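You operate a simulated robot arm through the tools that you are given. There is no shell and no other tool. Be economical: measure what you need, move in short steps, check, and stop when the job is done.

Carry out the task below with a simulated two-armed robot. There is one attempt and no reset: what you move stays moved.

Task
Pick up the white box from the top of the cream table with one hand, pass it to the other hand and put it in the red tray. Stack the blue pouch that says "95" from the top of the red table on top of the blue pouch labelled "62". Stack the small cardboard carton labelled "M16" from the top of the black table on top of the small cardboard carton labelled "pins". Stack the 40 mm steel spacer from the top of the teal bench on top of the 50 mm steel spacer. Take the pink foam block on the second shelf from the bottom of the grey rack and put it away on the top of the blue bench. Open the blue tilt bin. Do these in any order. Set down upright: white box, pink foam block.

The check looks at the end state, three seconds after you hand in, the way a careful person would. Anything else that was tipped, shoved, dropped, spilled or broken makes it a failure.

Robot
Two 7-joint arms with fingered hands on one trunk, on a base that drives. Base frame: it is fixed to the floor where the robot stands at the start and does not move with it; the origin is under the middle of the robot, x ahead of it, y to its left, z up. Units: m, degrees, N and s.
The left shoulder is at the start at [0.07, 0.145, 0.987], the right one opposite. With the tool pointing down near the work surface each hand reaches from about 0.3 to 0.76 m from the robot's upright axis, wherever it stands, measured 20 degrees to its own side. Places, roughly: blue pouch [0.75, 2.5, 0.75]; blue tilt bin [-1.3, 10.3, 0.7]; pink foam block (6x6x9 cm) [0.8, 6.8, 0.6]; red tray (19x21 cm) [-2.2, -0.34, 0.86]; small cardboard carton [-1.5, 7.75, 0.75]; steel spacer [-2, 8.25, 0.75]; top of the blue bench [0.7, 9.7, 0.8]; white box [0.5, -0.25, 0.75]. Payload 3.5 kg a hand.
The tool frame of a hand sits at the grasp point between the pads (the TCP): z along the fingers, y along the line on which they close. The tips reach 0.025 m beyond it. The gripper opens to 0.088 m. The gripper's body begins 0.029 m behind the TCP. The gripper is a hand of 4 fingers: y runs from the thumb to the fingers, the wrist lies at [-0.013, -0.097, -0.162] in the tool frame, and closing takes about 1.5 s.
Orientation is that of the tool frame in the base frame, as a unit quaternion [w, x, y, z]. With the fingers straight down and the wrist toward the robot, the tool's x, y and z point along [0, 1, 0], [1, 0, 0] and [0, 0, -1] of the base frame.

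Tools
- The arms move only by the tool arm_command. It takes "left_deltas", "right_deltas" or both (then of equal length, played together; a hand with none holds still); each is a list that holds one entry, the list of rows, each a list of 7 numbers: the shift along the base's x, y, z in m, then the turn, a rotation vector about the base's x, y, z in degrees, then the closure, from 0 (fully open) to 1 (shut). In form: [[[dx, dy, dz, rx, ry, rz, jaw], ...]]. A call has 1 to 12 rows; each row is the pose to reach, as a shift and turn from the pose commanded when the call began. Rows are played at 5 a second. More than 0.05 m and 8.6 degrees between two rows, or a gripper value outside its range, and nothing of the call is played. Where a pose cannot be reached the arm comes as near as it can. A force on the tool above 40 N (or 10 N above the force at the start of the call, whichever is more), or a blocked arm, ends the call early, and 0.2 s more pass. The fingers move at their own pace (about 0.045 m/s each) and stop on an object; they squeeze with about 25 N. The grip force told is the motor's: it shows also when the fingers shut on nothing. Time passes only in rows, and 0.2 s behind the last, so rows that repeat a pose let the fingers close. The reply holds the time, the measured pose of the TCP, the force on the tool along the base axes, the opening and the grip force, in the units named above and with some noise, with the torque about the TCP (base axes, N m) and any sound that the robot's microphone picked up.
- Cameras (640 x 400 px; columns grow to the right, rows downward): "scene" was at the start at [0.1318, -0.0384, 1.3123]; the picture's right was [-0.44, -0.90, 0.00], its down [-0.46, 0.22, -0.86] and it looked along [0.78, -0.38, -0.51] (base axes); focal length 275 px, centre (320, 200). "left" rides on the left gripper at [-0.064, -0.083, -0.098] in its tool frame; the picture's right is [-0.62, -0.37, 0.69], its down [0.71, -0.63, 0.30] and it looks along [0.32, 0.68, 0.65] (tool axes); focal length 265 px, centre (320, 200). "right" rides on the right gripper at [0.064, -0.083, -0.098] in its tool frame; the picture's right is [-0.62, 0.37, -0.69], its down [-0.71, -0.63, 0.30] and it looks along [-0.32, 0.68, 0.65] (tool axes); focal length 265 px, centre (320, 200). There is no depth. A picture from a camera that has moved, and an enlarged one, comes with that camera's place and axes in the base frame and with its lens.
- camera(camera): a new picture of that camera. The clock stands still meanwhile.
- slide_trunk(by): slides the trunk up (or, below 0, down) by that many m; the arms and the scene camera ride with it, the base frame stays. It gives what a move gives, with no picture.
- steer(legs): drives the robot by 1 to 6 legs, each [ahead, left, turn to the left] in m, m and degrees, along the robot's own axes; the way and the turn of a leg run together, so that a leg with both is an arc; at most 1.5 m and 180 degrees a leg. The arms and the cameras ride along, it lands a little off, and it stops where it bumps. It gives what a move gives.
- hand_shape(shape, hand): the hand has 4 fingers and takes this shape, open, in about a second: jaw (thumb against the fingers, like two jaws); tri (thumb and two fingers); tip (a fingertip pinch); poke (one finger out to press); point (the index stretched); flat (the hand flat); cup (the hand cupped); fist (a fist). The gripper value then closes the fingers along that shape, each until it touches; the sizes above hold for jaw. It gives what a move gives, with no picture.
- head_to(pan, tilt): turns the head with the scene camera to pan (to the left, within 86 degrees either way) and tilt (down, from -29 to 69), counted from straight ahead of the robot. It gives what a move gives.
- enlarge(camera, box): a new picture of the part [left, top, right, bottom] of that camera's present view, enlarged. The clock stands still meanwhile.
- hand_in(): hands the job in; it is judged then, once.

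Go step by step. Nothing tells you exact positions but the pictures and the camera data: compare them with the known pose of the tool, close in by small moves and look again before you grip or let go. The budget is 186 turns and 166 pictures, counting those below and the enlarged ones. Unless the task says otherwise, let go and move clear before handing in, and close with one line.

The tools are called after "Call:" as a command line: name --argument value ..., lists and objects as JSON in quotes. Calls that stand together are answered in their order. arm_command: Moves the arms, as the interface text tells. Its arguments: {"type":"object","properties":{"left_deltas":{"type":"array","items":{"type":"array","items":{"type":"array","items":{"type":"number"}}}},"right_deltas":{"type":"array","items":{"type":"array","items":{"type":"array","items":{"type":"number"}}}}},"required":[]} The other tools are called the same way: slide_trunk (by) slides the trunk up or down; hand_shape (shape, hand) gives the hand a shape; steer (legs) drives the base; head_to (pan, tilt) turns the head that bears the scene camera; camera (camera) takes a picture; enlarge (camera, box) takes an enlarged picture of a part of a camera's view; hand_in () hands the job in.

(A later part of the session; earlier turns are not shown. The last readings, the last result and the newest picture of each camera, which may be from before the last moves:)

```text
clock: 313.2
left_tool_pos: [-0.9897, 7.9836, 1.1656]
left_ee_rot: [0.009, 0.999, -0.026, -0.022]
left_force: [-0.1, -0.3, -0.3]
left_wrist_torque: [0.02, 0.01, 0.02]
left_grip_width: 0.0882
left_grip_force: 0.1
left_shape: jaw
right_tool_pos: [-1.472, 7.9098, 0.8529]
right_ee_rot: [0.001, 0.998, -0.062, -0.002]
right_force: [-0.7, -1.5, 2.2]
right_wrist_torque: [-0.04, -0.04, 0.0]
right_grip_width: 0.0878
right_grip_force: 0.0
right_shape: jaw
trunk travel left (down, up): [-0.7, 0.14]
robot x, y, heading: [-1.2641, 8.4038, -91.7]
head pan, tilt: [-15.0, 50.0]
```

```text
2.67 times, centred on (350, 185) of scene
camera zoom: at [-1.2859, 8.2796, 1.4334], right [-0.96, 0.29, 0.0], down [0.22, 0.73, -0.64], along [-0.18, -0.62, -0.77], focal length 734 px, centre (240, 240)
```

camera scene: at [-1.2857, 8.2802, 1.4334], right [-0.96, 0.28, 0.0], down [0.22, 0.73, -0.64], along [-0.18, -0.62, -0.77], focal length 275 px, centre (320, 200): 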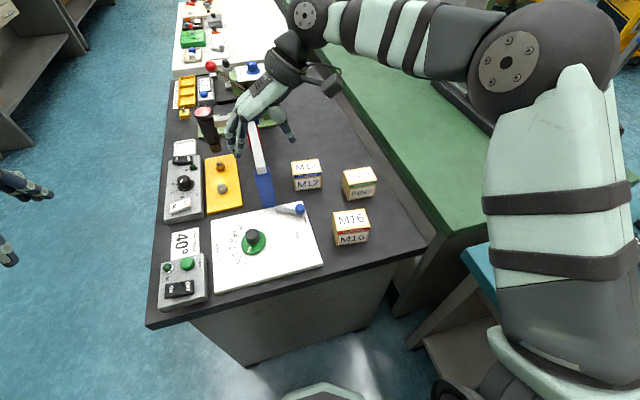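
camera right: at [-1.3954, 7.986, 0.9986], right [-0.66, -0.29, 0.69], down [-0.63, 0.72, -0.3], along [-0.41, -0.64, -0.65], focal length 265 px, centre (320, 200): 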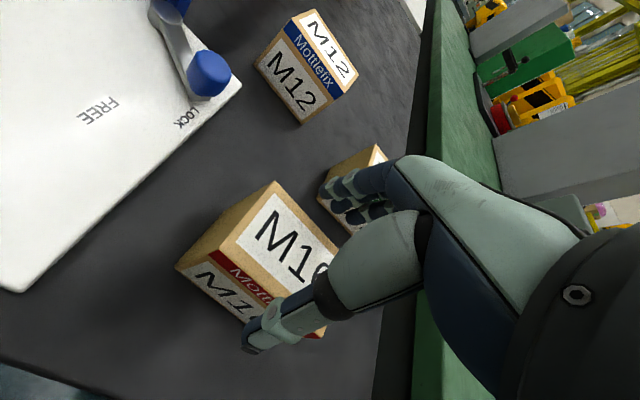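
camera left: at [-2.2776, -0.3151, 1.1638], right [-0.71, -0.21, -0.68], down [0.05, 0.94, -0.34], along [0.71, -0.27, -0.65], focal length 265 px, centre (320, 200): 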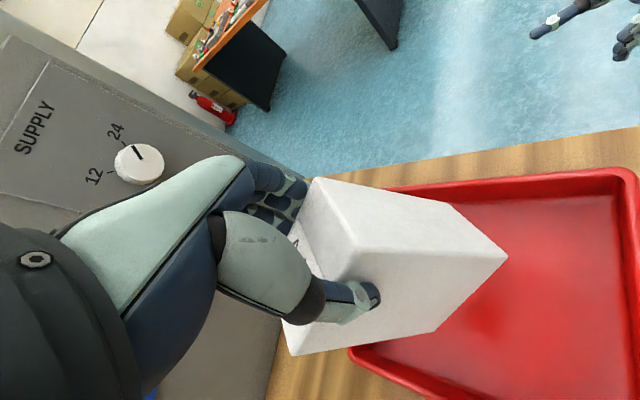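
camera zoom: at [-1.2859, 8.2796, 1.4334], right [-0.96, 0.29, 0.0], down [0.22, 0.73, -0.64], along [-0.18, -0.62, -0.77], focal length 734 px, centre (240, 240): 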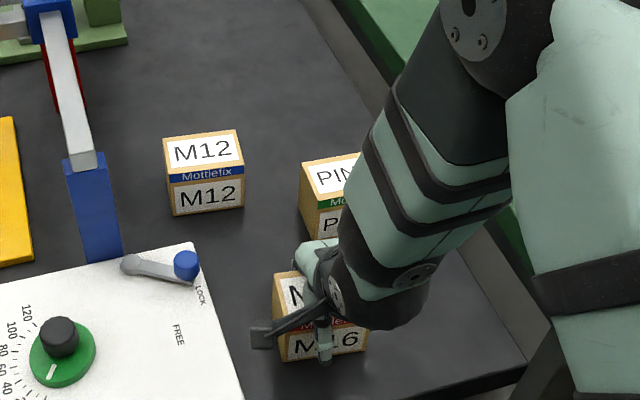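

The hand straddles M16 undisturbed. I close and lift.

Call:
arm_command --right_deltas '[[[0, 0, 0, 0, 0, 0, 0.4], [0, 0, 0, 0, 0, 0, 0.8], [0, 0, 0, 0, 0, 0, 1], [0, 0, 0, 0, 0, 0, 1], [0, 0, 0, 0, 0, 0, 1], [0, 0, 0, 0, 0, 0, 1], [0, 0, 0, 0, 0, 0, 1], [0, 0, 0, 0, 0, 0, 1], [0, 0, 0.03, 0, 0, 0, 1], [0, 0, 0.07, 0, 0, 0, 1], [0, 0, 0.11, 0, 0, 0, 1]]]'

Call:
enlarge --camera "scene" --box '[260, 110, 440, 260]'

Call:
camera --camera "right"

```text
clock: 315.6
left_tool_pos: [-0.9899, 7.9837, 1.1663]
left_ee_rot: [0.01, 0.999, -0.027, -0.022]
left_force: [0.3, -0.4, -0.2]
left_wrist_torque: [0.0, -0.03, 0.01]
left_grip_width: 0.0881
left_grip_force: 0.1
left_shape: jaw
right_tool_pos: [-1.4731, 7.9076, 0.9613]
right_ee_rot: [-0.002, 0.998, -0.063, -0.002]
right_force: [0.1, 0.8, -5.3]
right_wrist_torque: [0.01, -0.03, -0.01]
right_grip_width: 0.0539
right_grip_force: 24.7
right_shape: jaw
trunk travel left (down, up): [-0.7, 0.14]
robot x, y, heading: [-1.2624, 8.4048, -91.8]
head pan, tilt: [-15.0, 50.0]
```

```text
2.67 times, centred on (350, 185) of scene
camera zoom: at [-1.2859, 8.2808, 1.4334], right [-0.96, 0.28, 0.0], down [0.22, 0.73, -0.64], along [-0.18, -0.62, -0.77], focal length 734 px, centre (240, 240)
```

zoom: 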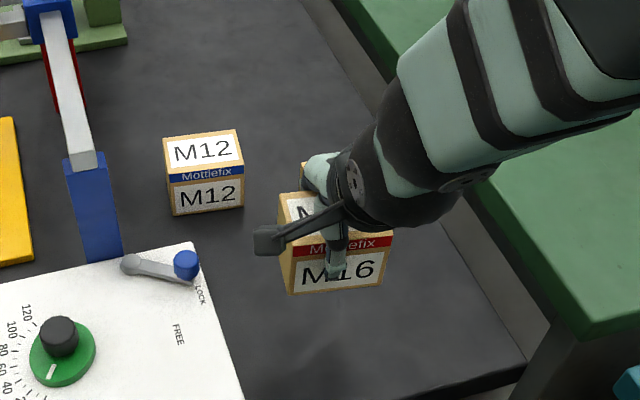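

```text
32 pictures are left
camera right: at [-1.397, 7.9824, 1.0589], right [-0.66, -0.29, 0.69], down [-0.63, 0.71, -0.3], along [-0.41, -0.64, -0.65], focal length 265 px, centre (320, 200)
```

right: 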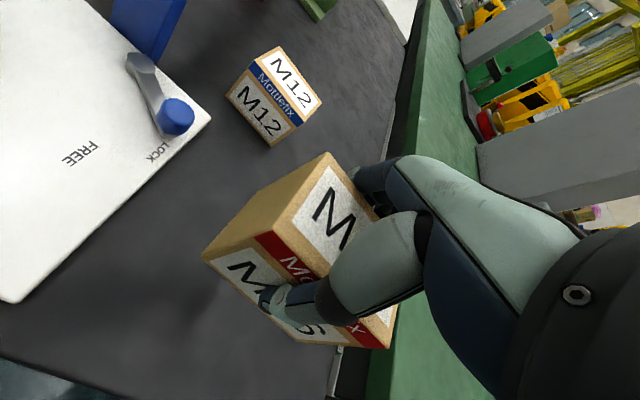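

M16 is held level. I carry it over PINS, turning +5°.

Call:
arm_command --right_deltas '[[[-0.012, -0.02, 0.01, 0, 0, 1, 1], [-0.028, -0.048, 0.015, 0, 0, 2, 1], [-0.045, -0.077, 0.015, 0, 0, 3, 1], [-0.062, -0.106, 0.015, 0, 0, 4, 1], [-0.0815, -0.1395, 0.015, 0, 0, 5, 1], [-0.0815, -0.1395, 0.0, 0, 0, 5, 1]]]'

Call:
enlarge --camera "scene" --box '[280, 110, 440, 230]'

Call:
camera --camera "right"

```text
clock: 317.0
left_tool_pos: [-0.9907, 7.983, 1.165]
left_ee_rot: [0.008, 0.999, -0.026, -0.022]
left_force: [-0.3, -0.7, 0.4]
left_wrist_torque: [0.0, 0.0, -0.04]
left_grip_width: 0.0877
left_grip_force: 0.0
left_shape: jaw
right_tool_pos: [-1.5542, 7.7683, 0.9624]
right_ee_rot: [0.0, 1.0, -0.02, -0.002]
right_force: [-0.6, 0.3, -3.1]
right_wrist_torque: [0.0, -0.01, 0.01]
right_grip_width: 0.0537
right_grip_force: 25.3
right_shape: jaw
trunk travel left (down, up): [-0.7, 0.14]
robot x, y, heading: [-1.2632, 8.4005, -91.3]
head pan, tilt: [-15.0, 50.0]
```

```text
3.33 times, centred on (360, 170) of scene
camera zoom: at [-1.2861, 8.2793, 1.4333], right [-0.96, 0.29, 0.0], down [0.22, 0.73, -0.64], along [-0.18, -0.62, -0.77], focal length 918 px, centre (187, 300)
```

zoom: 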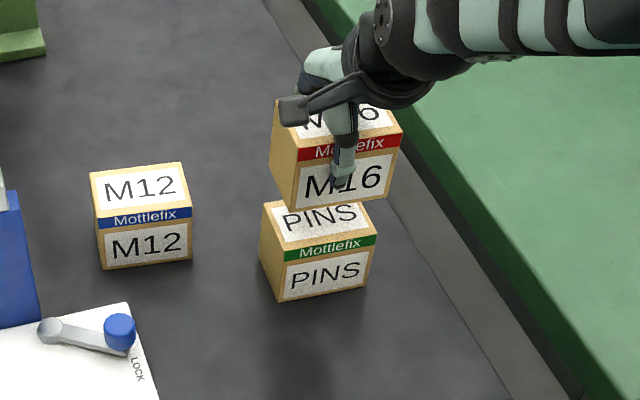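

```text
30 pictures are left
camera right: at [-1.485, 7.8492, 1.0607], right [-0.63, -0.35, 0.69], down [-0.69, 0.66, -0.3], along [-0.35, -0.67, -0.65], focal length 265 px, centre (320, 200)
```

right: 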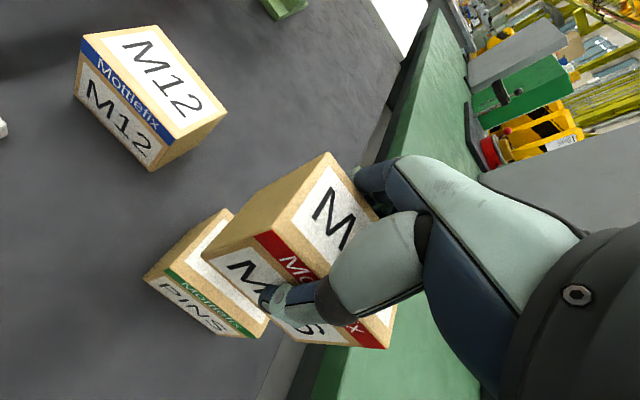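

Alignment is within ~6 mm; I correct and lower toward contact.

Call:
arm_command --right_deltas '[[[0.005, 0.003, -0.015, 0, 0, 0, 1], [0.005, 0.003, -0.03, 0, 0, 0, 1], [0.005, 0.003, -0.04, 0, 0, 0, 1]]]'

Call:
enlarge --camera "scene" --box '[280, 110, 440, 230]'

```text
clock: 317.8
left_tool_pos: [-0.9902, 7.9835, 1.1653]
left_ee_rot: [0.008, 0.999, -0.027, -0.022]
left_force: [0.0, -0.3, 0.3]
left_wrist_torque: [0.02, -0.02, 0.01]
left_grip_width: 0.088
left_grip_force: 0.0
left_shape: jaw
right_tool_pos: [-1.5471, 7.7709, 0.9219]
right_ee_rot: [-0.001, 1.0, -0.02, -0.002]
right_force: [-1.1, -1.2, -2.8]
right_wrist_torque: [0.06, 0.01, 0.01]
right_grip_width: 0.0537
right_grip_force: 25.1
right_shape: jaw
trunk travel left (down, up): [-0.7, 0.14]
robot x, y, heading: [-1.2632, 8.4042, -91.4]
head pan, tilt: [-15.0, 50.0]
```

```text
3.33 times, centred on (360, 170) of scene
camera zoom: at [-1.2861, 8.28, 1.4334], right [-0.96, 0.29, 0.0], down [0.22, 0.73, -0.64], along [-0.18, -0.62, -0.77], focal length 918 px, centre (187, 300)
```

zoom: 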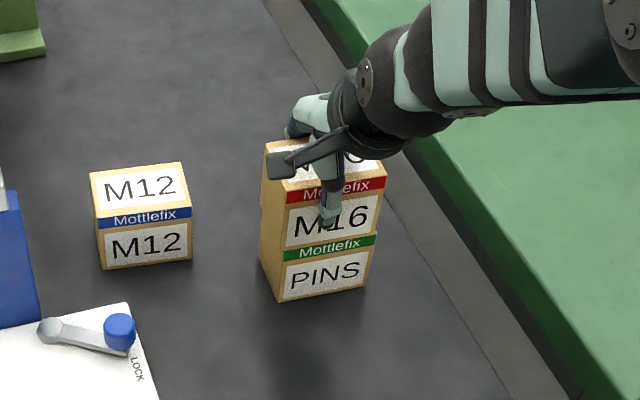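

Nicely aligned. A few more millimetres to contact.

Call:
arm_command --right_deltas '[[[0, 0, -0.003, 0, 0, 0, 1], [0, 0, -0.006, 0, 0, 0, 1], [0, 0, -0.008, 0, 0, 0, 1]]]'

```text
clock: 318.6
left_tool_pos: [-0.9896, 7.9877, 1.1671]
left_ee_rot: [0.01, 0.999, -0.027, -0.023]
left_force: [-0.2, 0.0, -0.1]
left_wrist_torque: [0.0, -0.03, -0.04]
left_grip_width: 0.0879
left_grip_force: 0.0
left_shape: jaw
right_tool_pos: [-1.5473, 7.7716, 0.9195]
right_ee_rot: [0.008, 1.0, -0.019, -0.003]
right_force: [-1.9, -3.4, 27.6]
right_wrist_torque: [0.11, 0.03, -0.03]
right_grip_width: 0.0535
right_grip_force: 25.0
right_shape: jaw
trunk travel left (down, up): [-0.7, 0.14]
robot x, y, heading: [-1.2609, 8.4015, -91.6]
head pan, tilt: [-15.0, 50.0]
```

Contact. I relieve, open, and rise.

Call:
arm_command --right_deltas '[[[0, 0, 0.006, 0, 0, 0, 1], [0, 0, 0.006, 0, 0, 0, 0.7], [0, 0, 0.006, 0, 0, 0, 0.3], [0, 0, 0.006, 0, 0, 0, 0], [0, 0, 0.006, 0, 0, 0, 0], [0, 0, 0.006, 0, 0, 0, 0], [0, 0, 0.006, 0, 0, 0, 0], [0, 0, 0.03, 0, 0, 0, 0], [0, 0, 0.07, 0, 0, 0, 0], [0, 0, 0.11, 0, 0, 0, 0], [0, 0.03, 0.15, 0, 0, 0, 0], [0, 0.06, 0.19, 0, 0, 0, 0]]]'

Call:
camera --camera "scene"

```text
clock: 321.2
left_tool_pos: [-0.9897, 7.9866, 1.1656]
left_ee_rot: [0.009, 0.999, -0.027, -0.022]
left_force: [0.1, -0.4, 0.5]
left_wrist_torque: [-0.02, -0.02, -0.01]
left_grip_width: 0.088
left_grip_force: 0.0
left_shape: jaw
right_tool_pos: [-1.5532, 7.8382, 1.1076]
right_ee_rot: [0.001, 1.0, -0.019, -0.002]
right_force: [-0.2, 0.4, 0.6]
right_wrist_torque: [-0.02, -0.01, -0.01]
right_grip_width: 0.0881
right_grip_force: 0.0
right_shape: jaw
trunk travel left (down, up): [-0.7, 0.14]
robot x, y, heading: [-1.2616, 8.4014, -91.2]
head pan, tilt: [-15.0, 50.0]
```

```text
28 pictures are left
camera scene: at [-1.2855, 8.2838, 1.4337], right [-0.96, 0.28, 0.0], down [0.22, 0.73, -0.64], along [-0.18, -0.62, -0.76], focal length 275 px, centre (320, 200)
```

scene: 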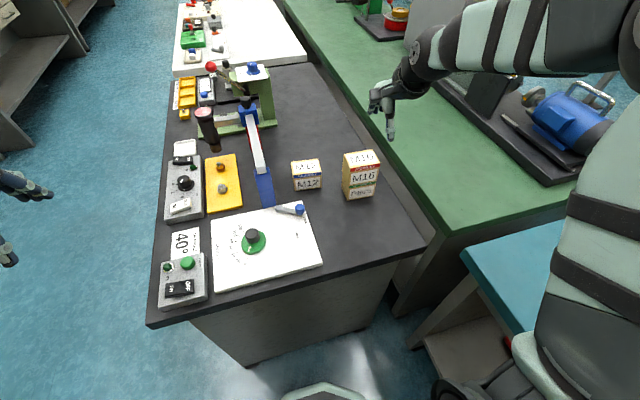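

Task 5 is done: M16 sits on PINS. The last job is the tilt bin behind the yellow machine; I'll reach it from the far (wall) side. I tuck the right hand in, slide out to the corridor, and reverse up toward the end wall.

Call:
arm_command --right_deltas '[[[0.04, 0.01, 0.02, 0, 0, 0, 0], [0.08, 0.02, 0.04, 0, 0, 0, 0], [0.12, 0.03, 0.05, 0, 0, 0, 0], [0.15, 0.03, 0.05, 0, 0, 0, 0]]]'

Call:
steer --legs '[[0, 1.12, 0], [-1.2, 0, 0], [-1.15, 0, 0]]'

Call:
head_to --pan -70 --tilt 35

Call:
camera --camera "scene"

```text
clock: 322.2
left_tool_pos: [-0.9876, 7.9826, 1.1659]
left_ee_rot: [0.009, 0.999, -0.026, -0.023]
left_force: [0.4, 0.7, 0.5]
left_wrist_torque: [0.01, 0.02, 0.01]
left_grip_width: 0.088
left_grip_force: 0.0
left_shape: jaw
right_tool_pos: [-1.3953, 7.8638, 1.1515]
right_ee_rot: [-0.001, 1.0, -0.019, -0.002]
right_force: [-0.3, -0.2, -0.4]
right_wrist_torque: [-0.01, 0.03, -0.01]
right_grip_width: 0.0879
right_grip_force: 0.0
right_shape: jaw
trunk travel left (down, up): [-0.7, 0.14]
robot x, y, heading: [-1.2621, 8.4009, -91.7]
head pan, tilt: [-15.0, 50.0]
```

```text
clock: 339.1
left_tool_pos: [0.1806, 10.3077, 1.1656]
left_ee_rot: [0.009, 1.0, -0.02, -0.022]
left_force: [0.0, -1.0, -0.5]
left_wrist_torque: [-0.02, 0.03, -0.04]
left_grip_width: 0.088
left_grip_force: 0.1
left_shape: jaw
right_tool_pos: [-0.2267, 10.1821, 1.1515]
right_ee_rot: [0.0, 1.0, -0.013, -0.002]
right_force: [0.1, -1.3, 0.1]
right_wrist_torque: [0.02, -0.01, -0.01]
right_grip_width: 0.0882
right_grip_force: 0.1
right_shape: jaw
trunk travel left (down, up): [-0.7, 0.14]
robot x, y, heading: [-0.0945, 10.724, -90.9]
head pan, tilt: [-15.0, 50.0]
```

```text
clock: 340.3
left_tool_pos: [0.1815, 10.3095, 1.1651]
left_ee_rot: [0.009, 0.999, -0.021, -0.022]
left_force: [0.5, 0.0, -0.5]
left_wrist_torque: [0.0, 0.0, 0.03]
left_grip_width: 0.088
left_grip_force: 0.1
left_shape: jaw
right_tool_pos: [-0.225, 10.1841, 1.152]
right_ee_rot: [0.0, 1.0, -0.014, -0.002]
right_force: [0.0, 0.1, 0.2]
right_wrist_torque: [0.0, -0.01, 0.02]
right_grip_width: 0.0876
right_grip_force: 0.0
right_shape: jaw
trunk travel left (down, up): [-0.7, 0.14]
robot x, y, heading: [-0.0949, 10.725, -91.0]
head pan, tilt: [-70.0, 35.0]
```

```text
27 pictures are left
camera scene: at [-0.1799, 10.6461, 1.4551], right [-0.33, 0.94, 0.0], down [0.54, 0.19, -0.82], along [-0.77, -0.27, -0.57], focal length 275 px, centre (320, 200)
```

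scene: 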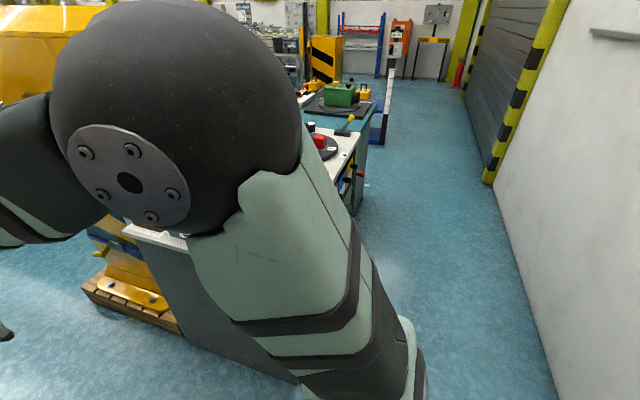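

I see an object on the cabinets' wall side. I back up a little toward the wall and slide along the aisle to look.

Call:
steer --legs '[[-0.22, 0, 1], [0, -0.75, 0]]'

Call:
head_to --pan -35 --tilt 55

Call:
camera --camera "scene"

```text
clock: 345.7
left_tool_pos: [-0.5641, 10.5338, 1.1651]
left_ee_rot: [0.008, 1.0, -0.014, -0.023]
left_force: [-0.1, -0.6, -0.3]
left_wrist_torque: [0.01, 0.04, 0.01]
left_grip_width: 0.0879
left_grip_force: 0.1
left_shape: jaw
right_tool_pos: [-0.9679, 10.4055, 1.1521]
right_ee_rot: [0.0, 1.0, -0.008, -0.002]
right_force: [0.4, 1.0, 0.9]
right_wrist_torque: [0.02, -0.02, -0.01]
right_grip_width: 0.0881
right_grip_force: 0.1
right_shape: jaw
trunk travel left (down, up): [-0.7, 0.14]
robot x, y, heading: [-0.8471, 10.9489, -90.3]
head pan, tilt: [-70.0, 35.0]
```

```text
clock: 346.7
left_tool_pos: [-0.5634, 10.5357, 1.1654]
left_ee_rot: [0.009, 1.0, -0.015, -0.023]
left_force: [-0.3, 0.5, 0.0]
left_wrist_torque: [0.01, -0.02, 0.02]
left_grip_width: 0.0879
left_grip_force: 0.0
left_shape: jaw
right_tool_pos: [-0.9696, 10.4044, 1.1527]
right_ee_rot: [-0.001, 1.0, -0.007, -0.001]
right_force: [-0.8, 0.0, 0.1]
right_wrist_torque: [0.0, 0.03, -0.01]
right_grip_width: 0.0879
right_grip_force: 0.0
right_shape: jaw
trunk travel left (down, up): [-0.7, 0.14]
robot x, y, heading: [-0.843, 10.9475, -90.3]
head pan, tilt: [-35.0, 55.0]
```

```text
26 pictures are left
camera scene: at [-0.8874, 10.8396, 1.4269], right [-0.82, 0.58, 0.0], down [0.47, 0.67, -0.57], along [-0.33, -0.47, -0.82], focal length 275 px, centre (320, 200)
```

scene: 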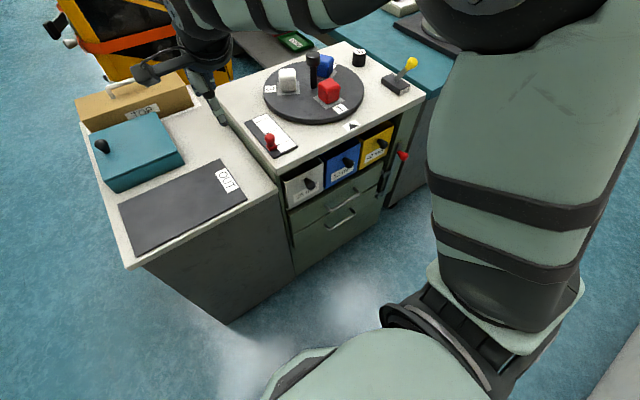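

There they are: white, blue and yellow tilt bins with black knobs under the disk cabinet's top. I zoom in for labels and possible locks.

Call:
enlarge --camera "scene" --box '[230, 30, 430, 270]'

Call:
enlarge --camera "scene" --box '[275, 115, 415, 215]'

```text
1.67 times, centred on (330, 150) of scene
camera zoom: at [-0.8874, 10.8396, 1.4269], right [-0.82, 0.58, 0.0], down [0.47, 0.67, -0.57], along [-0.33, -0.47, -0.82], focal length 459 px, centre (303, 283)
```

zoom: 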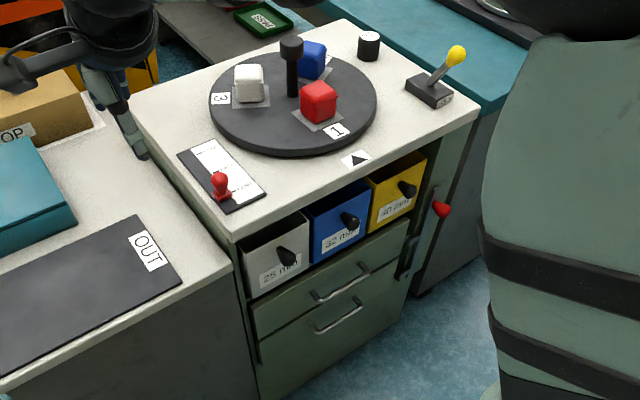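

```text
4.00 times, centred on (345, 165) of scene
camera zoom: at [-0.8874, 10.8396, 1.4269], right [-0.82, 0.58, 0.0], down [0.47, 0.67, -0.57], along [-0.33, -0.47, -0.82], focal length 1102 px, centre (220, 340)
```

zoom: 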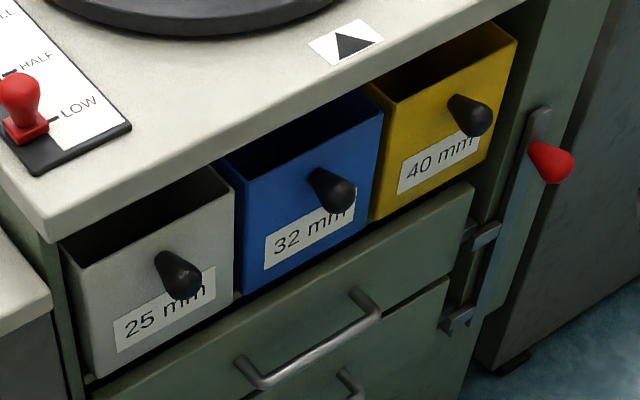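

Blue bin "32 mm" is the middle one with a black knob. There's also a bar with a red handle at the right, which I leave alone unless it blocks. I move in front of the blue bin and orient the right hand forward, clear of the cabinet.

Call:
steer --legs '[[-0.08, 0, 0], [0, -0.39, 0]]'

Call:
arm_command --right_deltas '[[[0, 0.01, 0.02, -3.9, 3.9, 6.1, 0], [0, 0.02, 0.03, -7.8, 7.8, 12.2, 0], [0, 0.03, 0.03, -11.7, 11.7, 18.3, 0], [0, 0.04, 0.03, -15.5, 15.5, 24.4, 0], [0, 0.05, 0.03, -19.4, 19.4, 30.5, 0], [0, 0.06, 0.03, -23.3, 23.3, 36.6, 0], [0, 0.06, 0.02, -27.2, 27.2, 42.8, 0], [0, 0.06, 0.01, -31.1, 31.1, 48.9, 0], [0, 0.06, 0, -35, 35, 55, 0], [0, 0.06, 0, -38.9, 38.9, 61.1, 0], [0, 0.06, 0, -42.7, 42.7, 67.2, 0], [0, 0.06, 0, -46.6, 46.6, 73.3, 0]]]'

Call:
head_to --pan 0 --tilt 50

Call:
camera --camera "scene"

```text
clock: 349.8
left_tool_pos: [-0.9558, 10.618, 1.1649]
left_ee_rot: [0.008, 1.0, -0.013, -0.023]
left_force: [0.4, 0.6, -0.2]
left_wrist_torque: [-0.01, 0.01, -0.02]
left_grip_width: 0.088
left_grip_force: 0.1
left_shape: jaw
right_tool_pos: [-1.3613, 10.4863, 1.1512]
right_ee_rot: [0.0, 1.0, -0.005, -0.003]
right_force: [0.3, 0.0, 0.1]
right_wrist_torque: [0.0, 0.02, 0.01]
right_grip_width: 0.0878
right_grip_force: 0.1
right_shape: jaw
trunk travel left (down, up): [-0.7, 0.14]
robot x, y, heading: [-1.2416, 11.0305, -89.9]
head pan, tilt: [-35.0, 55.0]
```

```text
clock: 352.4
left_tool_pos: [-0.9572, 10.6178, 1.1656]
left_ee_rot: [0.008, 1.0, -0.014, -0.023]
left_force: [0.2, 0.3, -0.8]
left_wrist_torque: [0.0, -0.02, -0.01]
left_grip_width: 0.0878
left_grip_force: 0.1
left_shape: jaw
right_tool_pos: [-1.3622, 10.5441, 1.1527]
right_ee_rot: [0.362, 0.655, 0.559, -0.358]
right_force: [0.4, -0.7, -0.6]
right_wrist_torque: [0.0, 0.03, -0.05]
right_grip_width: 0.0875
right_grip_force: 0.1
right_shape: jaw
trunk travel left (down, up): [-0.7, 0.14]
robot x, y, heading: [-1.2403, 11.0279, -89.8]
head pan, tilt: [-35.0, 55.0]
```

```text
clock: 353.4
left_tool_pos: [-0.9572, 10.6182, 1.1645]
left_ee_rot: [0.009, 1.0, -0.013, -0.023]
left_force: [-0.7, -0.3, -0.3]
left_wrist_torque: [0.01, -0.01, -0.03]
left_grip_width: 0.088
left_grip_force: 0.0
left_shape: jaw
right_tool_pos: [-1.3616, 10.5439, 1.1535]
right_ee_rot: [0.361, 0.655, 0.559, -0.357]
right_force: [0.4, 1.2, -0.1]
right_wrist_torque: [0.01, -0.01, -0.01]
right_grip_width: 0.0879
right_grip_force: 0.0
right_shape: jaw
trunk travel left (down, up): [-0.7, 0.14]
robot x, y, heading: [-1.2423, 11.0278, -90.0]
head pan, tilt: [0.0, 50.0]
```

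```text
23 pictures are left
camera scene: at [-1.2417, 10.9029, 1.4334], right [-1.0, 0.0, 0.0], down [0.0, 0.77, -0.64], along [0.0, -0.64, -0.77], focal length 275 px, centre (320, 200)
```

scene: 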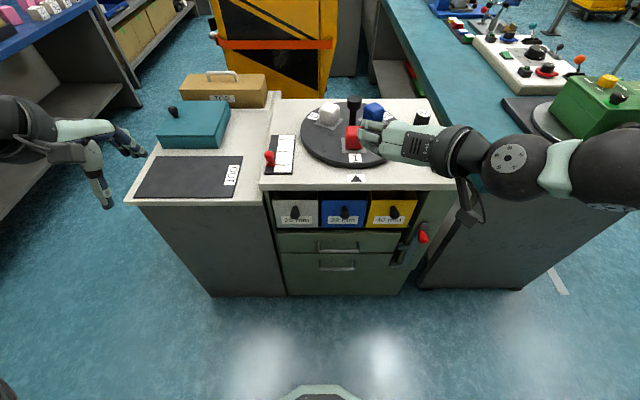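

Call:
enlarge --camera "scene" --box '[260, 170, 440, 300]'

```text
3.08 times, centred on (350, 235) of scene
camera zoom: at [-1.2417, 10.9029, 1.4334], right [-1.0, 0.0, 0.0], down [0.0, 0.77, -0.64], along [0.0, -0.64, -0.77], focal length 847 px, centre (228, 92)
```

zoom: 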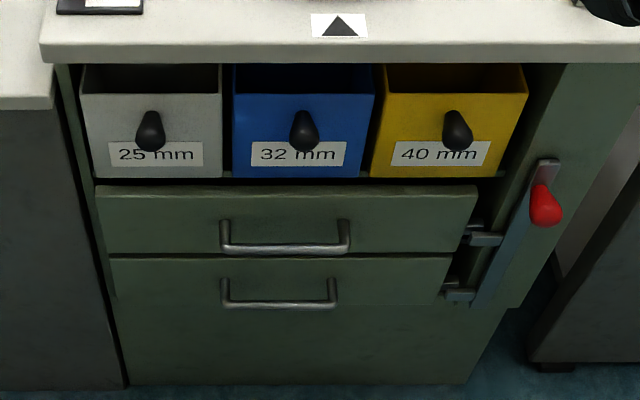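

The bar only latches the two drawers, so the bins are free. Stereo puts the blue knob's tip at (-1.318, 10.398, 0.761). I lower the trunk and bring the hand in front of the knob.

Call:
slide_trunk --by -0.3

Call:
arm_command --right_deltas '[[[0.015, 0, -0.03, -2, 2, 3, 0], [0.03, 0, -0.06, -3.9, 3.9, 6.1, 0], [0.0436, -0.02, -0.088, -3.9, 3.9, 6.1, 0], [0.0436, -0.055, -0.088, -3.9, 3.9, 6.1, 0]]]'

Call:
camera --camera "right"

Call:
enlarge --camera "scene" --box '[240, 100, 480, 280]'

```text
clock: 356.4
left_tool_pos: [-0.958, 10.6172, 0.8661]
left_ee_rot: [0.008, 1.0, -0.013, -0.023]
left_force: [0.0, 0.1, -0.9]
left_wrist_torque: [-0.02, -0.01, 0.0]
left_grip_width: 0.088
left_grip_force: 0.0
left_shape: jaw
right_tool_pos: [-1.3628, 10.5454, 0.8527]
right_ee_rot: [0.361, 0.655, 0.559, -0.357]
right_force: [0.3, -0.3, -0.9]
right_wrist_torque: [-0.02, -0.03, -0.04]
right_grip_width: 0.0881
right_grip_force: 0.0
right_shape: jaw
trunk travel left (down, up): [-0.4, 0.44]
robot x, y, heading: [-1.2407, 11.0272, -90.2]
head pan, tilt: [0.0, 50.0]
```

```text
clock: 357.4
left_tool_pos: [-0.9576, 10.6173, 0.867]
left_ee_rot: [0.009, 1.0, -0.014, -0.023]
left_force: [-0.1, -0.2, -0.1]
left_wrist_torque: [0.01, 0.01, -0.03]
left_grip_width: 0.088
left_grip_force: 0.1
left_shape: jaw
right_tool_pos: [-1.3143, 10.4883, 0.7665]
right_ee_rot: [0.383, 0.599, 0.593, -0.379]
right_force: [0.7, 0.3, -0.4]
right_wrist_torque: [0.0, 0.0, 0.0]
right_grip_width: 0.0877
right_grip_force: 0.2
right_shape: jaw
trunk travel left (down, up): [-0.4, 0.44]
robot x, y, heading: [-1.2442, 11.0272, -89.9]
head pan, tilt: [0.0, 50.0]
```

```text
21 pictures are left
camera right: at [-1.3962, 10.6048, 0.7485], right [0.36, 0.37, 0.86], down [-0.64, -0.57, 0.52], along [0.68, -0.73, 0.03], focal length 265 px, centre (320, 200)
```

right: 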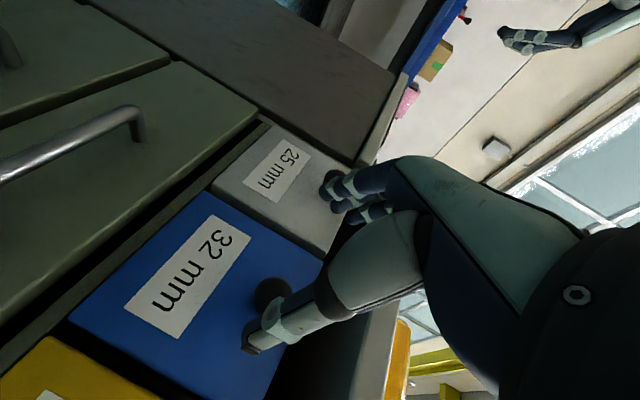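

```text
2.22 times, centred on (360, 190) of scene
camera zoom: at [-1.2414, 10.9025, 1.1333], right [-1.0, 0.0, 0.0], down [0.0, 0.77, -0.64], along [0.0, -0.64, -0.77], focal length 612 px, centre (231, 222)
```

zoom: 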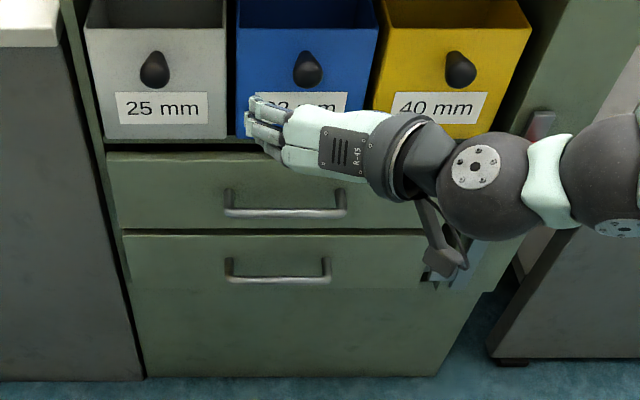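

All three views agree on the knob at z≈0.763. I move in to straddle it and close.

Call:
arm_command --right_deltas '[[[0, -0.03, -0.001, 0, 0, 0, 0], [-0.001, -0.06, -0.002, 0, 0, 0, 0], [-0.002, -0.08, -0.003, 0, 0, 0, 0], [-0.002, -0.092, -0.003, 0, 0, 0, 0]]]'

Call:
camera --camera "right"

```text
clock: 358.4
left_tool_pos: [-0.9572, 10.6176, 0.8653]
left_ee_rot: [0.009, 1.0, -0.013, -0.023]
left_force: [-0.3, -0.3, 0.6]
left_wrist_torque: [0.0, 0.01, 0.02]
left_grip_width: 0.0883
left_grip_force: 0.0
left_shape: jaw
right_tool_pos: [-1.3198, 10.3984, 0.7612]
right_ee_rot: [0.383, 0.598, 0.593, -0.379]
right_force: [-0.4, 1.1, 0.3]
right_wrist_torque: [0.02, 0.02, 0.06]
right_grip_width: 0.0878
right_grip_force: 0.1
right_shape: jaw
trunk travel left (down, up): [-0.4, 0.44]
robot x, y, heading: [-1.2423, 11.0277, -89.9]
head pan, tilt: [0.0, 50.0]
```

```text
19 pictures are left
camera right: at [-1.4019, 10.5151, 0.7425], right [0.36, 0.37, 0.86], down [-0.64, -0.57, 0.51], along [0.68, -0.73, 0.03], focal length 265 px, centre (320, 200)
```

right: 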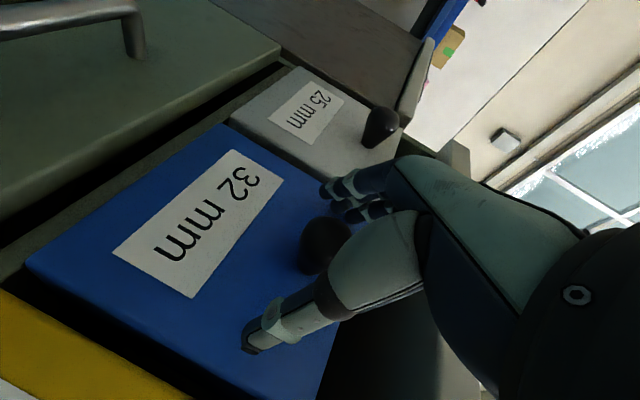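

The knob projects exactly at the grasp point. Closing.

Call:
arm_command --right_deltas '[[[0, 0, 0, 0, 0, 0, 0.4], [0, 0, 0, 0, 0, 0, 0.8], [0, 0, 0, 0, 0, 0, 1], [0, 0, 0, 0, 0, 0, 1], [0, 0, 0, 0, 0, 0, 1], [0, 0, 0, 0, 0, 0, 1], [0, 0, 0, 0, 0, 0, 1], [0, 0, 0, 0, 0, 0, 1], [0, 0, 0, 0, 0, 0, 1]]]'

```text
clock: 360.4
left_tool_pos: [-0.9582, 10.6177, 0.8656]
left_ee_rot: [0.008, 1.0, -0.014, -0.023]
left_force: [-0.5, -0.1, 0.8]
left_wrist_torque: [-0.01, 0.02, 0.02]
left_grip_width: 0.0876
left_grip_force: 0.0
left_shape: jaw
right_tool_pos: [-1.3203, 10.398, 0.7595]
right_ee_rot: [0.382, 0.599, 0.593, -0.378]
right_force: [0.7, 3.6, -4.9]
right_wrist_torque: [-0.32, 0.02, 0.62]
right_grip_width: 0.0147
right_grip_force: 24.9
right_shape: jaw
trunk travel left (down, up): [-0.4, 0.44]
robot x, y, heading: [-1.2401, 11.0279, -90.2]
head pan, tilt: [0.0, 50.0]
```

Gripped on the knob. I pull along a tilting arc (out and down), gently first.

Call:
arm_command --right_deltas '[[[0, 0.003, -0.002, -2, 0, 0, 1], [0, 0.006, -0.005, -5, 0, 0, 1], [0, 0.009, -0.008, -8, 0, 0, 1], [0, 0.012, -0.011, -11, 0, 0, 1], [0, 0.015, -0.016, -15, 0, 0, 1], [0, 0.018, -0.022, -20, 0, 0, 1]]]'

Call:
enlarge --camera "scene" --box '[240, 100, 480, 280]'

```text
clock: 361.9
left_tool_pos: [-0.9588, 10.618, 0.8652]
left_ee_rot: [0.009, 1.0, -0.013, -0.023]
left_force: [0.9, 0.9, 0.2]
left_wrist_torque: [-0.01, 0.02, 0.0]
left_grip_width: 0.088
left_grip_force: 0.0
left_shape: jaw
right_tool_pos: [-1.3202, 10.4174, 0.7399]
right_ee_rot: [0.482, 0.522, 0.518, -0.477]
right_force: [0.2, 0.1, 3.4]
right_wrist_torque: [-0.17, 0.03, 0.11]
right_grip_width: 0.0132
right_grip_force: 24.9
right_shape: jaw
trunk travel left (down, up): [-0.4, 0.44]
robot x, y, heading: [-1.2374, 11.0297, -90.0]
head pan, tilt: [0.0, 50.0]
```

```text
2.22 times, centred on (360, 190) of scene
camera zoom: at [-1.2417, 10.9041, 1.1337], right [-1.0, 0.0, 0.0], down [0.0, 0.77, -0.64], along [0.0, -0.64, -0.77], focal length 612 px, centre (231, 222)
```

zoom: 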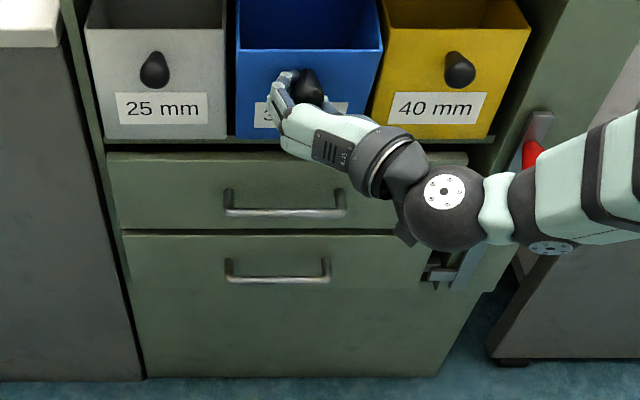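

The bin tilts with little force. I keep following the arc.

Call:
arm_command --right_deltas '[[[0, 0.0034, -0.0064, -5, 0, 0, 1], [0, 0.0061, -0.013, -10, 0, 0, 1], [0, 0.0082, -0.02, -15, 0, 0, 1], [0, 0.0097, -0.027, -20, 0, 0, 1], [0, 0.0107, -0.034, -25, 0, 0, 1]]]'

Call:
enlarge --camera "scene" --box '[240, 100, 480, 280]'

```text
clock: 363.2
left_tool_pos: [-0.958, 10.6227, 0.8675]
left_ee_rot: [0.012, 1.0, -0.013, -0.023]
left_force: [-0.5, -0.8, -0.1]
left_wrist_torque: [-0.01, -0.01, -0.03]
left_grip_width: 0.0877
left_grip_force: 0.0
left_shape: jaw
right_tool_pos: [-1.3054, 10.3868, 0.7144]
right_ee_rot: [0.591, 0.404, 0.404, -0.57]
right_force: [4.6, 28.3, 6.1]
right_wrist_torque: [-0.14, 0.07, 0.03]
right_grip_width: 0.0131
right_grip_force: 24.8
right_shape: jaw
right hand out of reach, approached as far as the arm can: row 3, 4, 5
trunk travel left (down, up): [-0.4, 0.44]
robot x, y, heading: [-1.2411, 11.0315, -90.0]
head pan, tilt: [0.0, 50.0]
stopped in row 5 (right hand): the force on the tool passed its limit at 45 N (the readings are from after the stop); the commanded pose is now the measured one
```

```text
2.22 times, centred on (360, 190) of scene
camera zoom: at [-1.2416, 10.9099, 1.1342], right [-1.0, 0.0, 0.0], down [0.0, 0.76, -0.65], along [0.0, -0.65, -0.76], focal length 612 px, centre (231, 222)
```

zoom: 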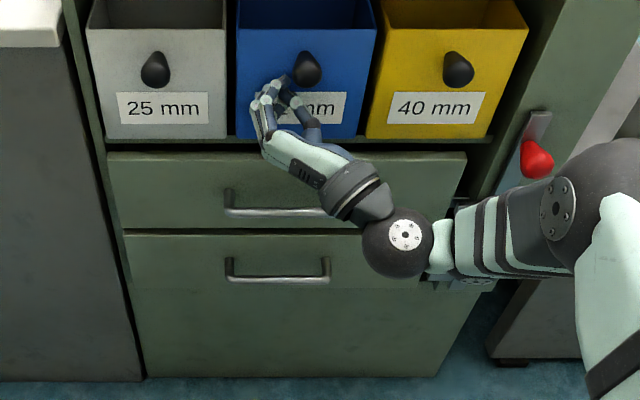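

The hand reached its limit and slipped off, letting the bin close. I open, back off, restore the downward pitch, and will regrip and pull without rotating the hand so much.

Call:
arm_command --right_deltas '[[[0, 0.01, 0, 0, 0, 0, 0.3], [0, 0.03, 0, 0, 0, 0, 0], [0, 0.06, 0, 4, 0, 0, 0], [0, 0.09, 0.005, 12, 0, 0, 0], [0, 0.1, 0.02, 20, 0, 0, 0], [0, 0.1, 0.03, 28, 0, 0, 0], [0, 0.1, 0.04, 36, 0, 0, 0], [0, 0.1, 0.048, 44, 0, 0, 0], [0, 0.1, 0.05, 46, 0, 0, 0], [0, 0.1, 0.05, 46, 0, 0, 0]]]'

Call:
camera --camera "right"

```text
clock: 363.8
left_tool_pos: [-0.9585, 10.6236, 0.8677]
left_ee_rot: [0.012, 1.0, -0.013, -0.023]
left_force: [-1.0, -0.5, 0.8]
left_wrist_torque: [-0.03, -0.02, -0.01]
left_grip_width: 0.088
left_grip_force: 0.0
left_shape: jaw
right_tool_pos: [-1.3073, 10.3872, 0.7097]
right_ee_rot: [0.588, 0.407, 0.41, -0.567]
right_force: [-1.9, 39.2, -0.3]
right_wrist_torque: [-0.3, 0.05, -0.16]
right_grip_width: 0.0377
right_grip_force: 0.0
right_shape: jaw
right hand out of reach, approached as far as the arm can: row 1, 2
trunk travel left (down, up): [-0.4, 0.44]
robot x, y, heading: [-1.2407, 11.03, -90.1]
head pan, tilt: [0.0, 50.0]
stopped in row 2 (right hand): the force on the tool passed its limit at 44 N (the readings are from after the stop); the commanded pose is now the measured one
```

```text
16 pictures are left
camera right: at [-1.3883, 10.4583, 0.6145], right [0.34, 0.87, 0.36], down [-0.64, -0.06, 0.77], along [0.69, -0.49, 0.53], focal length 265 px, centre (320, 200)
```

right: 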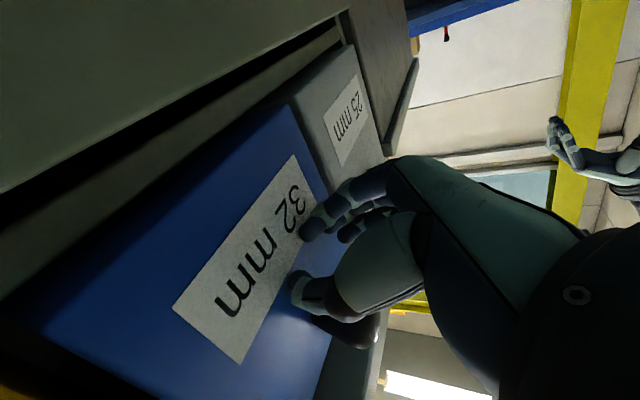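

The arm is cramped here. I relieve by backing the base 6 cm.

Call:
steer --legs '[[-0.06, 0, 0]]'

Call:
arm_command --right_deltas '[[[0, 0, 0.01, 8, 0, 0, 0], [0, 0, 0.02, 16, 0, 0, 0], [0, 0.01, 0.03, 24, 0, 0, 0], [0, 0.02, 0.04, 32, 0, 0, 0], [0, 0.03, 0.05, 40, 0, 0, 0], [0, 0.03, 0.054, 46, 0, 0, 0], [0, 0.03, 0.054, 46, 0, 0, 0]]]'

```text
clock: 364.8
left_tool_pos: [-0.9564, 10.6785, 0.8669]
left_ee_rot: [0.01, 1.0, -0.012, -0.023]
left_force: [-1.0, -0.4, -0.8]
left_wrist_torque: [0.0, 0.01, -0.02]
left_grip_width: 0.0879
left_grip_force: 0.0
left_shape: jaw
right_tool_pos: [-1.3064, 10.4427, 0.7088]
right_ee_rot: [0.587, 0.406, 0.408, -0.57]
right_force: [0.2, 0.2, 0.1]
right_wrist_torque: [0.02, 0.01, -0.02]
right_grip_width: 0.0876
right_grip_force: 0.1
right_shape: jaw
trunk travel left (down, up): [-0.4, 0.44]
robot x, y, heading: [-1.2413, 11.0888, -90.0]
head pan, tilt: [0.0, 50.0]
```

```text
clock: 366.4
left_tool_pos: [-0.9573, 10.6777, 0.8653]
left_ee_rot: [0.009, 1.0, -0.012, -0.023]
left_force: [-0.1, 0.4, 0.5]
left_wrist_torque: [0.0, -0.01, 0.0]
left_grip_width: 0.0878
left_grip_force: 0.1
left_shape: jaw
right_tool_pos: [-1.3078, 10.4716, 0.7625]
right_ee_rot: [0.38, 0.604, 0.599, -0.364]
right_force: [-0.4, -0.6, 0.1]
right_wrist_torque: [-0.03, 0.01, 0.02]
right_grip_width: 0.0876
right_grip_force: 0.0
right_shape: jaw
trunk travel left (down, up): [-0.4, 0.44]
robot x, y, heading: [-1.2456, 11.0879, -89.9]
head pan, tilt: [0.0, 50.0]
```

Call:
enlarge --camera "scene" --box '[240, 80, 480, 260]'

```text
2.22 times, centred on (360, 170) of scene
camera zoom: at [-1.2412, 10.963, 1.1334], right [-1.0, 0.0, 0.0], down [0.0, 0.77, -0.64], along [0.0, -0.64, -0.77], focal length 612 px, centre (231, 267)
```

zoom: 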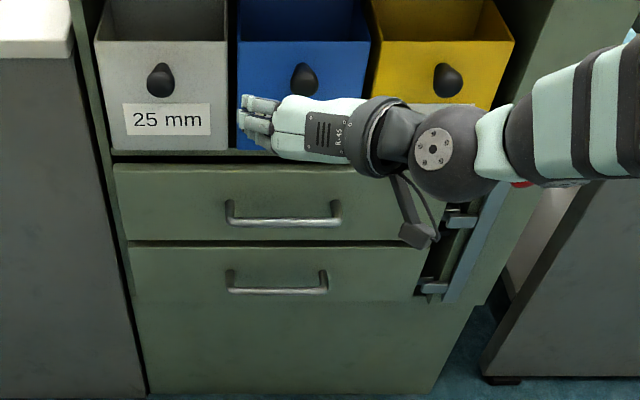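

Bin closed as before, nothing else moved. I regrip the knob.

Call:
arm_command --right_deltas '[[[-0.006, -0.03, 0, 0, 0, 0, 0], [-0.011, -0.06, 0, 0, 0, 0, 0], [-0.011, -0.0745, 0, 0, 0, 0, 0], [-0.011, -0.0745, 0, 0, 0, 0, 0.4], [-0.011, -0.0745, 0, 0, 0, 0, 0.8], [-0.011, -0.0745, 0, 0, 0, 0, 1], [-0.011, -0.0745, 0, 0, 0, 0, 1], [-0.011, -0.0745, 0, 0, 0, 0, 1], [-0.011, -0.0745, 0, 0, 0, 0, 1], [-0.011, -0.0745, 0, 0, 0, 0, 1], [-0.011, -0.0745, 0, 0, 0, 0, 1]]]'

Call:
arm_command --right_deltas '[[[0, 0.003, -0.002, -1, 0, 0, 1], [0, 0.006, -0.005, -3, 0, 0, 1], [0, 0.01, -0.01, -5, 0, 0, 1], [0, 0.0145, -0.016, -8, 0, 0, 1], [0, 0.018, -0.022, -10, 0, 0, 1], [0, 0.0214, -0.0284, -12, 0, 0, 1], [0, 0.0241, -0.035, -14, 0, 0, 1], [0, 0.0262, -0.042, -16, 0, 0, 1]]]'

Call:
enlarge --camera "scene" --box '[240, 80, 480, 260]'

```text
clock: 368.8
left_tool_pos: [-0.9576, 10.6795, 0.8645]
left_ee_rot: [0.01, 1.0, -0.011, -0.022]
left_force: [-0.4, -0.2, 0.6]
left_wrist_torque: [-0.03, 0.01, -0.01]
left_grip_width: 0.088
left_grip_force: 0.1
left_shape: jaw
right_tool_pos: [-1.3165, 10.3974, 0.7622]
right_ee_rot: [0.381, 0.604, 0.597, -0.364]
right_force: [-0.3, 6.0, -2.0]
right_wrist_torque: [-0.35, -0.19, 0.79]
right_grip_width: 0.0139
right_grip_force: 24.9
right_shape: jaw
trunk travel left (down, up): [-0.4, 0.44]
robot x, y, heading: [-1.2441, 11.0866, -89.8]
head pan, tilt: [0.0, 50.0]
```

```text
clock: 370.6
left_tool_pos: [-0.9569, 10.6787, 0.865]
left_ee_rot: [0.01, 1.0, -0.011, -0.024]
left_force: [0.7, -1.0, -0.3]
left_wrist_torque: [0.01, 0.0, 0.01]
left_grip_width: 0.0877
left_grip_force: 0.0
left_shape: jaw
right_tool_pos: [-1.3181, 10.4233, 0.7191]
right_ee_rot: [0.461, 0.545, 0.542, -0.444]
right_force: [1.5, 0.0, -1.5]
right_wrist_torque: [0.02, 0.05, 0.01]
right_grip_width: 0.0106
right_grip_force: 25.3
right_shape: jaw
trunk travel left (down, up): [-0.4, 0.44]
robot x, y, heading: [-1.2453, 11.0883, -90.1]
head pan, tilt: [0.0, 50.0]
```

```text
2.22 times, centred on (360, 170) of scene
camera zoom: at [-1.2409, 10.9627, 1.1333], right [-1.0, 0.0, 0.0], down [0.0, 0.77, -0.64], along [0.0, -0.64, -0.77], focal length 612 px, centre (231, 267)
```

zoom: 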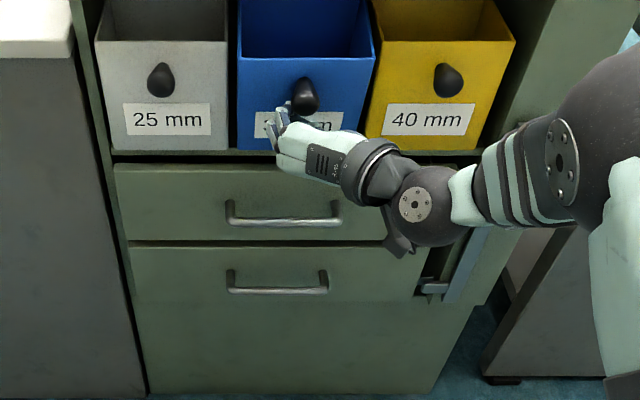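

The knob slid up out of my grip because the bin's hinge is lower than I assumed — the knob moves mostly outward. I regrip and pull more outward than down.

Call:
arm_command --right_deltas '[[[0, 0.005, 0, 0, 0, 0, 0.3], [0, 0.02, 0, 0, 0, 0, 0], [0, 0.05, 0, 0, 0, 0, 0], [0, 0.06, 0.02, 1, 0, 0, 0], [0, 0.06, 0.042, 2, 0, 0, 0], [0, 0.04, 0.042, 2, 0, 0, 0], [0, 0.01, 0.042, 2, 0, 0, 0], [0, -0.02, 0.042, 2, 0, 0, 0], [0, -0.023, 0.042, 2, 0, 0, 0], [0, -0.023, 0.042, 2, 0, 0, 0]]]'

Call:
camera --camera "right"

```text
clock: 372.8
left_tool_pos: [-0.9569, 10.6783, 0.8647]
left_ee_rot: [0.01, 1.0, -0.012, -0.023]
left_force: [0.0, 0.4, 0.2]
left_wrist_torque: [-0.03, 0.0, 0.02]
left_grip_width: 0.0879
left_grip_force: 0.1
left_shape: jaw
right_tool_pos: [-1.3176, 10.4004, 0.7634]
right_ee_rot: [0.451, 0.552, 0.55, -0.435]
right_force: [-0.2, 0.7, 0.0]
right_wrist_torque: [0.0, 0.04, -0.01]
right_grip_width: 0.0876
right_grip_force: 0.0
right_shape: jaw
trunk travel left (down, up): [-0.4, 0.44]
robot x, y, heading: [-1.2371, 11.0862, -89.9]
head pan, tilt: [0.0, 50.0]
```

```text
13 pictures are left
camera right: at [-1.4004, 10.5095, 0.7184], right [0.35, 0.55, 0.76], down [-0.64, -0.46, 0.62], along [0.69, -0.7, 0.19], focal length 265 px, centre (320, 200)
```

right: 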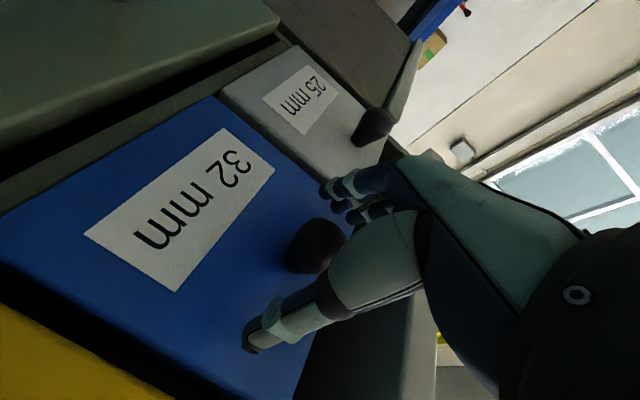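

Knob centred again. Close, then pull mostly outward.

Call:
arm_command --right_deltas '[[[0, -0.002, -0.004, 0, 0, 0, 0.4], [0, -0.002, -0.004, 0, 0, 0, 0.8], [0, -0.002, -0.004, 0, 0, 0, 1], [0, -0.002, -0.004, 0, 0, 0, 1], [0, -0.002, -0.004, 0, 0, 0, 1], [0, -0.002, -0.004, 0, 0, 0, 1], [0, -0.002, -0.004, 0, 0, 0, 1], [0, -0.002, -0.004, 0, 0, 0, 1], [0, -0.002, -0.004, 0, 0, 0, 1]]]'

Call:
arm_command --right_deltas '[[[0, 0.006, -0.002, -1, 0, 0, 1], [0, 0.012, -0.005, -2, 0, 0, 1], [0, 0.018, -0.008, -3, 0, 0, 1], [0, 0.0235, -0.011, -4, 0, 0, 1], [0, 0.029, -0.014, -5, 0, 0, 1], [0, 0.0345, -0.0177, -6, 0, 0, 1], [0, 0.04, -0.0215, -7, 0, 0, 1], [0, 0.045, -0.0255, -8, 0, 0, 1]]]'

Call:
enlarge --camera "scene" --box '[240, 80, 480, 260]'

```text
clock: 374.8
left_tool_pos: [-0.9565, 10.6762, 0.8653]
left_ee_rot: [0.009, 1.0, -0.012, -0.023]
left_force: [0.2, -0.1, -0.5]
left_wrist_torque: [-0.02, 0.01, -0.01]
left_grip_width: 0.0882
left_grip_force: 0.0
left_shape: jaw
right_tool_pos: [-1.3185, 10.3974, 0.7568]
right_ee_rot: [0.45, 0.554, 0.55, -0.434]
right_force: [-2.8, -2.7, -4.7]
right_wrist_torque: [0.01, 0.03, 0.06]
right_grip_width: 0.0142
right_grip_force: 24.8
right_shape: jaw
trunk travel left (down, up): [-0.4, 0.44]
robot x, y, heading: [-1.2433, 11.0868, -89.9]
head pan, tilt: [0.0, 50.0]
```

```text
clock: 376.6
left_tool_pos: [-0.9572, 10.6798, 0.8661]
left_ee_rot: [0.01, 1.0, -0.013, -0.022]
left_force: [-0.2, 0.1, -0.1]
left_wrist_torque: [0.0, -0.02, 0.0]
left_grip_width: 0.0877
left_grip_force: 0.2
left_shape: jaw
right_tool_pos: [-1.3171, 10.4437, 0.7357]
right_ee_rot: [0.491, 0.518, 0.516, -0.473]
right_force: [-4.5, -2.1, 14.5]
right_wrist_torque: [-1.29, -0.05, 0.13]
right_grip_width: 0.0142
right_grip_force: 24.8
right_shape: jaw
trunk travel left (down, up): [-0.4, 0.44]
robot x, y, heading: [-1.2438, 11.0905, -89.9]
head pan, tilt: [0.0, 50.0]
```

```text
2.22 times, centred on (360, 170) of scene
camera zoom: at [-1.2417, 10.9653, 1.1338], right [-1.0, 0.0, 0.0], down [0.0, 0.76, -0.64], along [0.0, -0.64, -0.76], focal length 612 px, centre (231, 267)
```

zoom: 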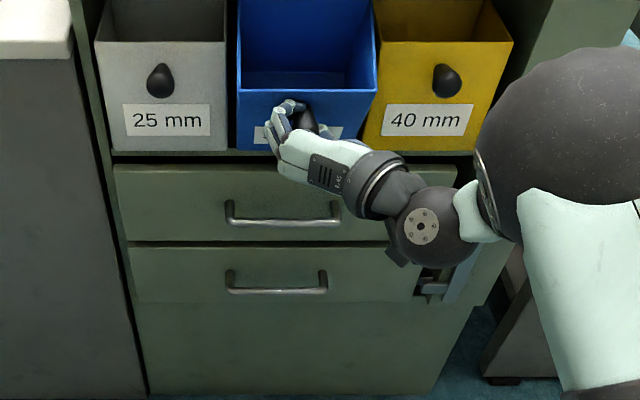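

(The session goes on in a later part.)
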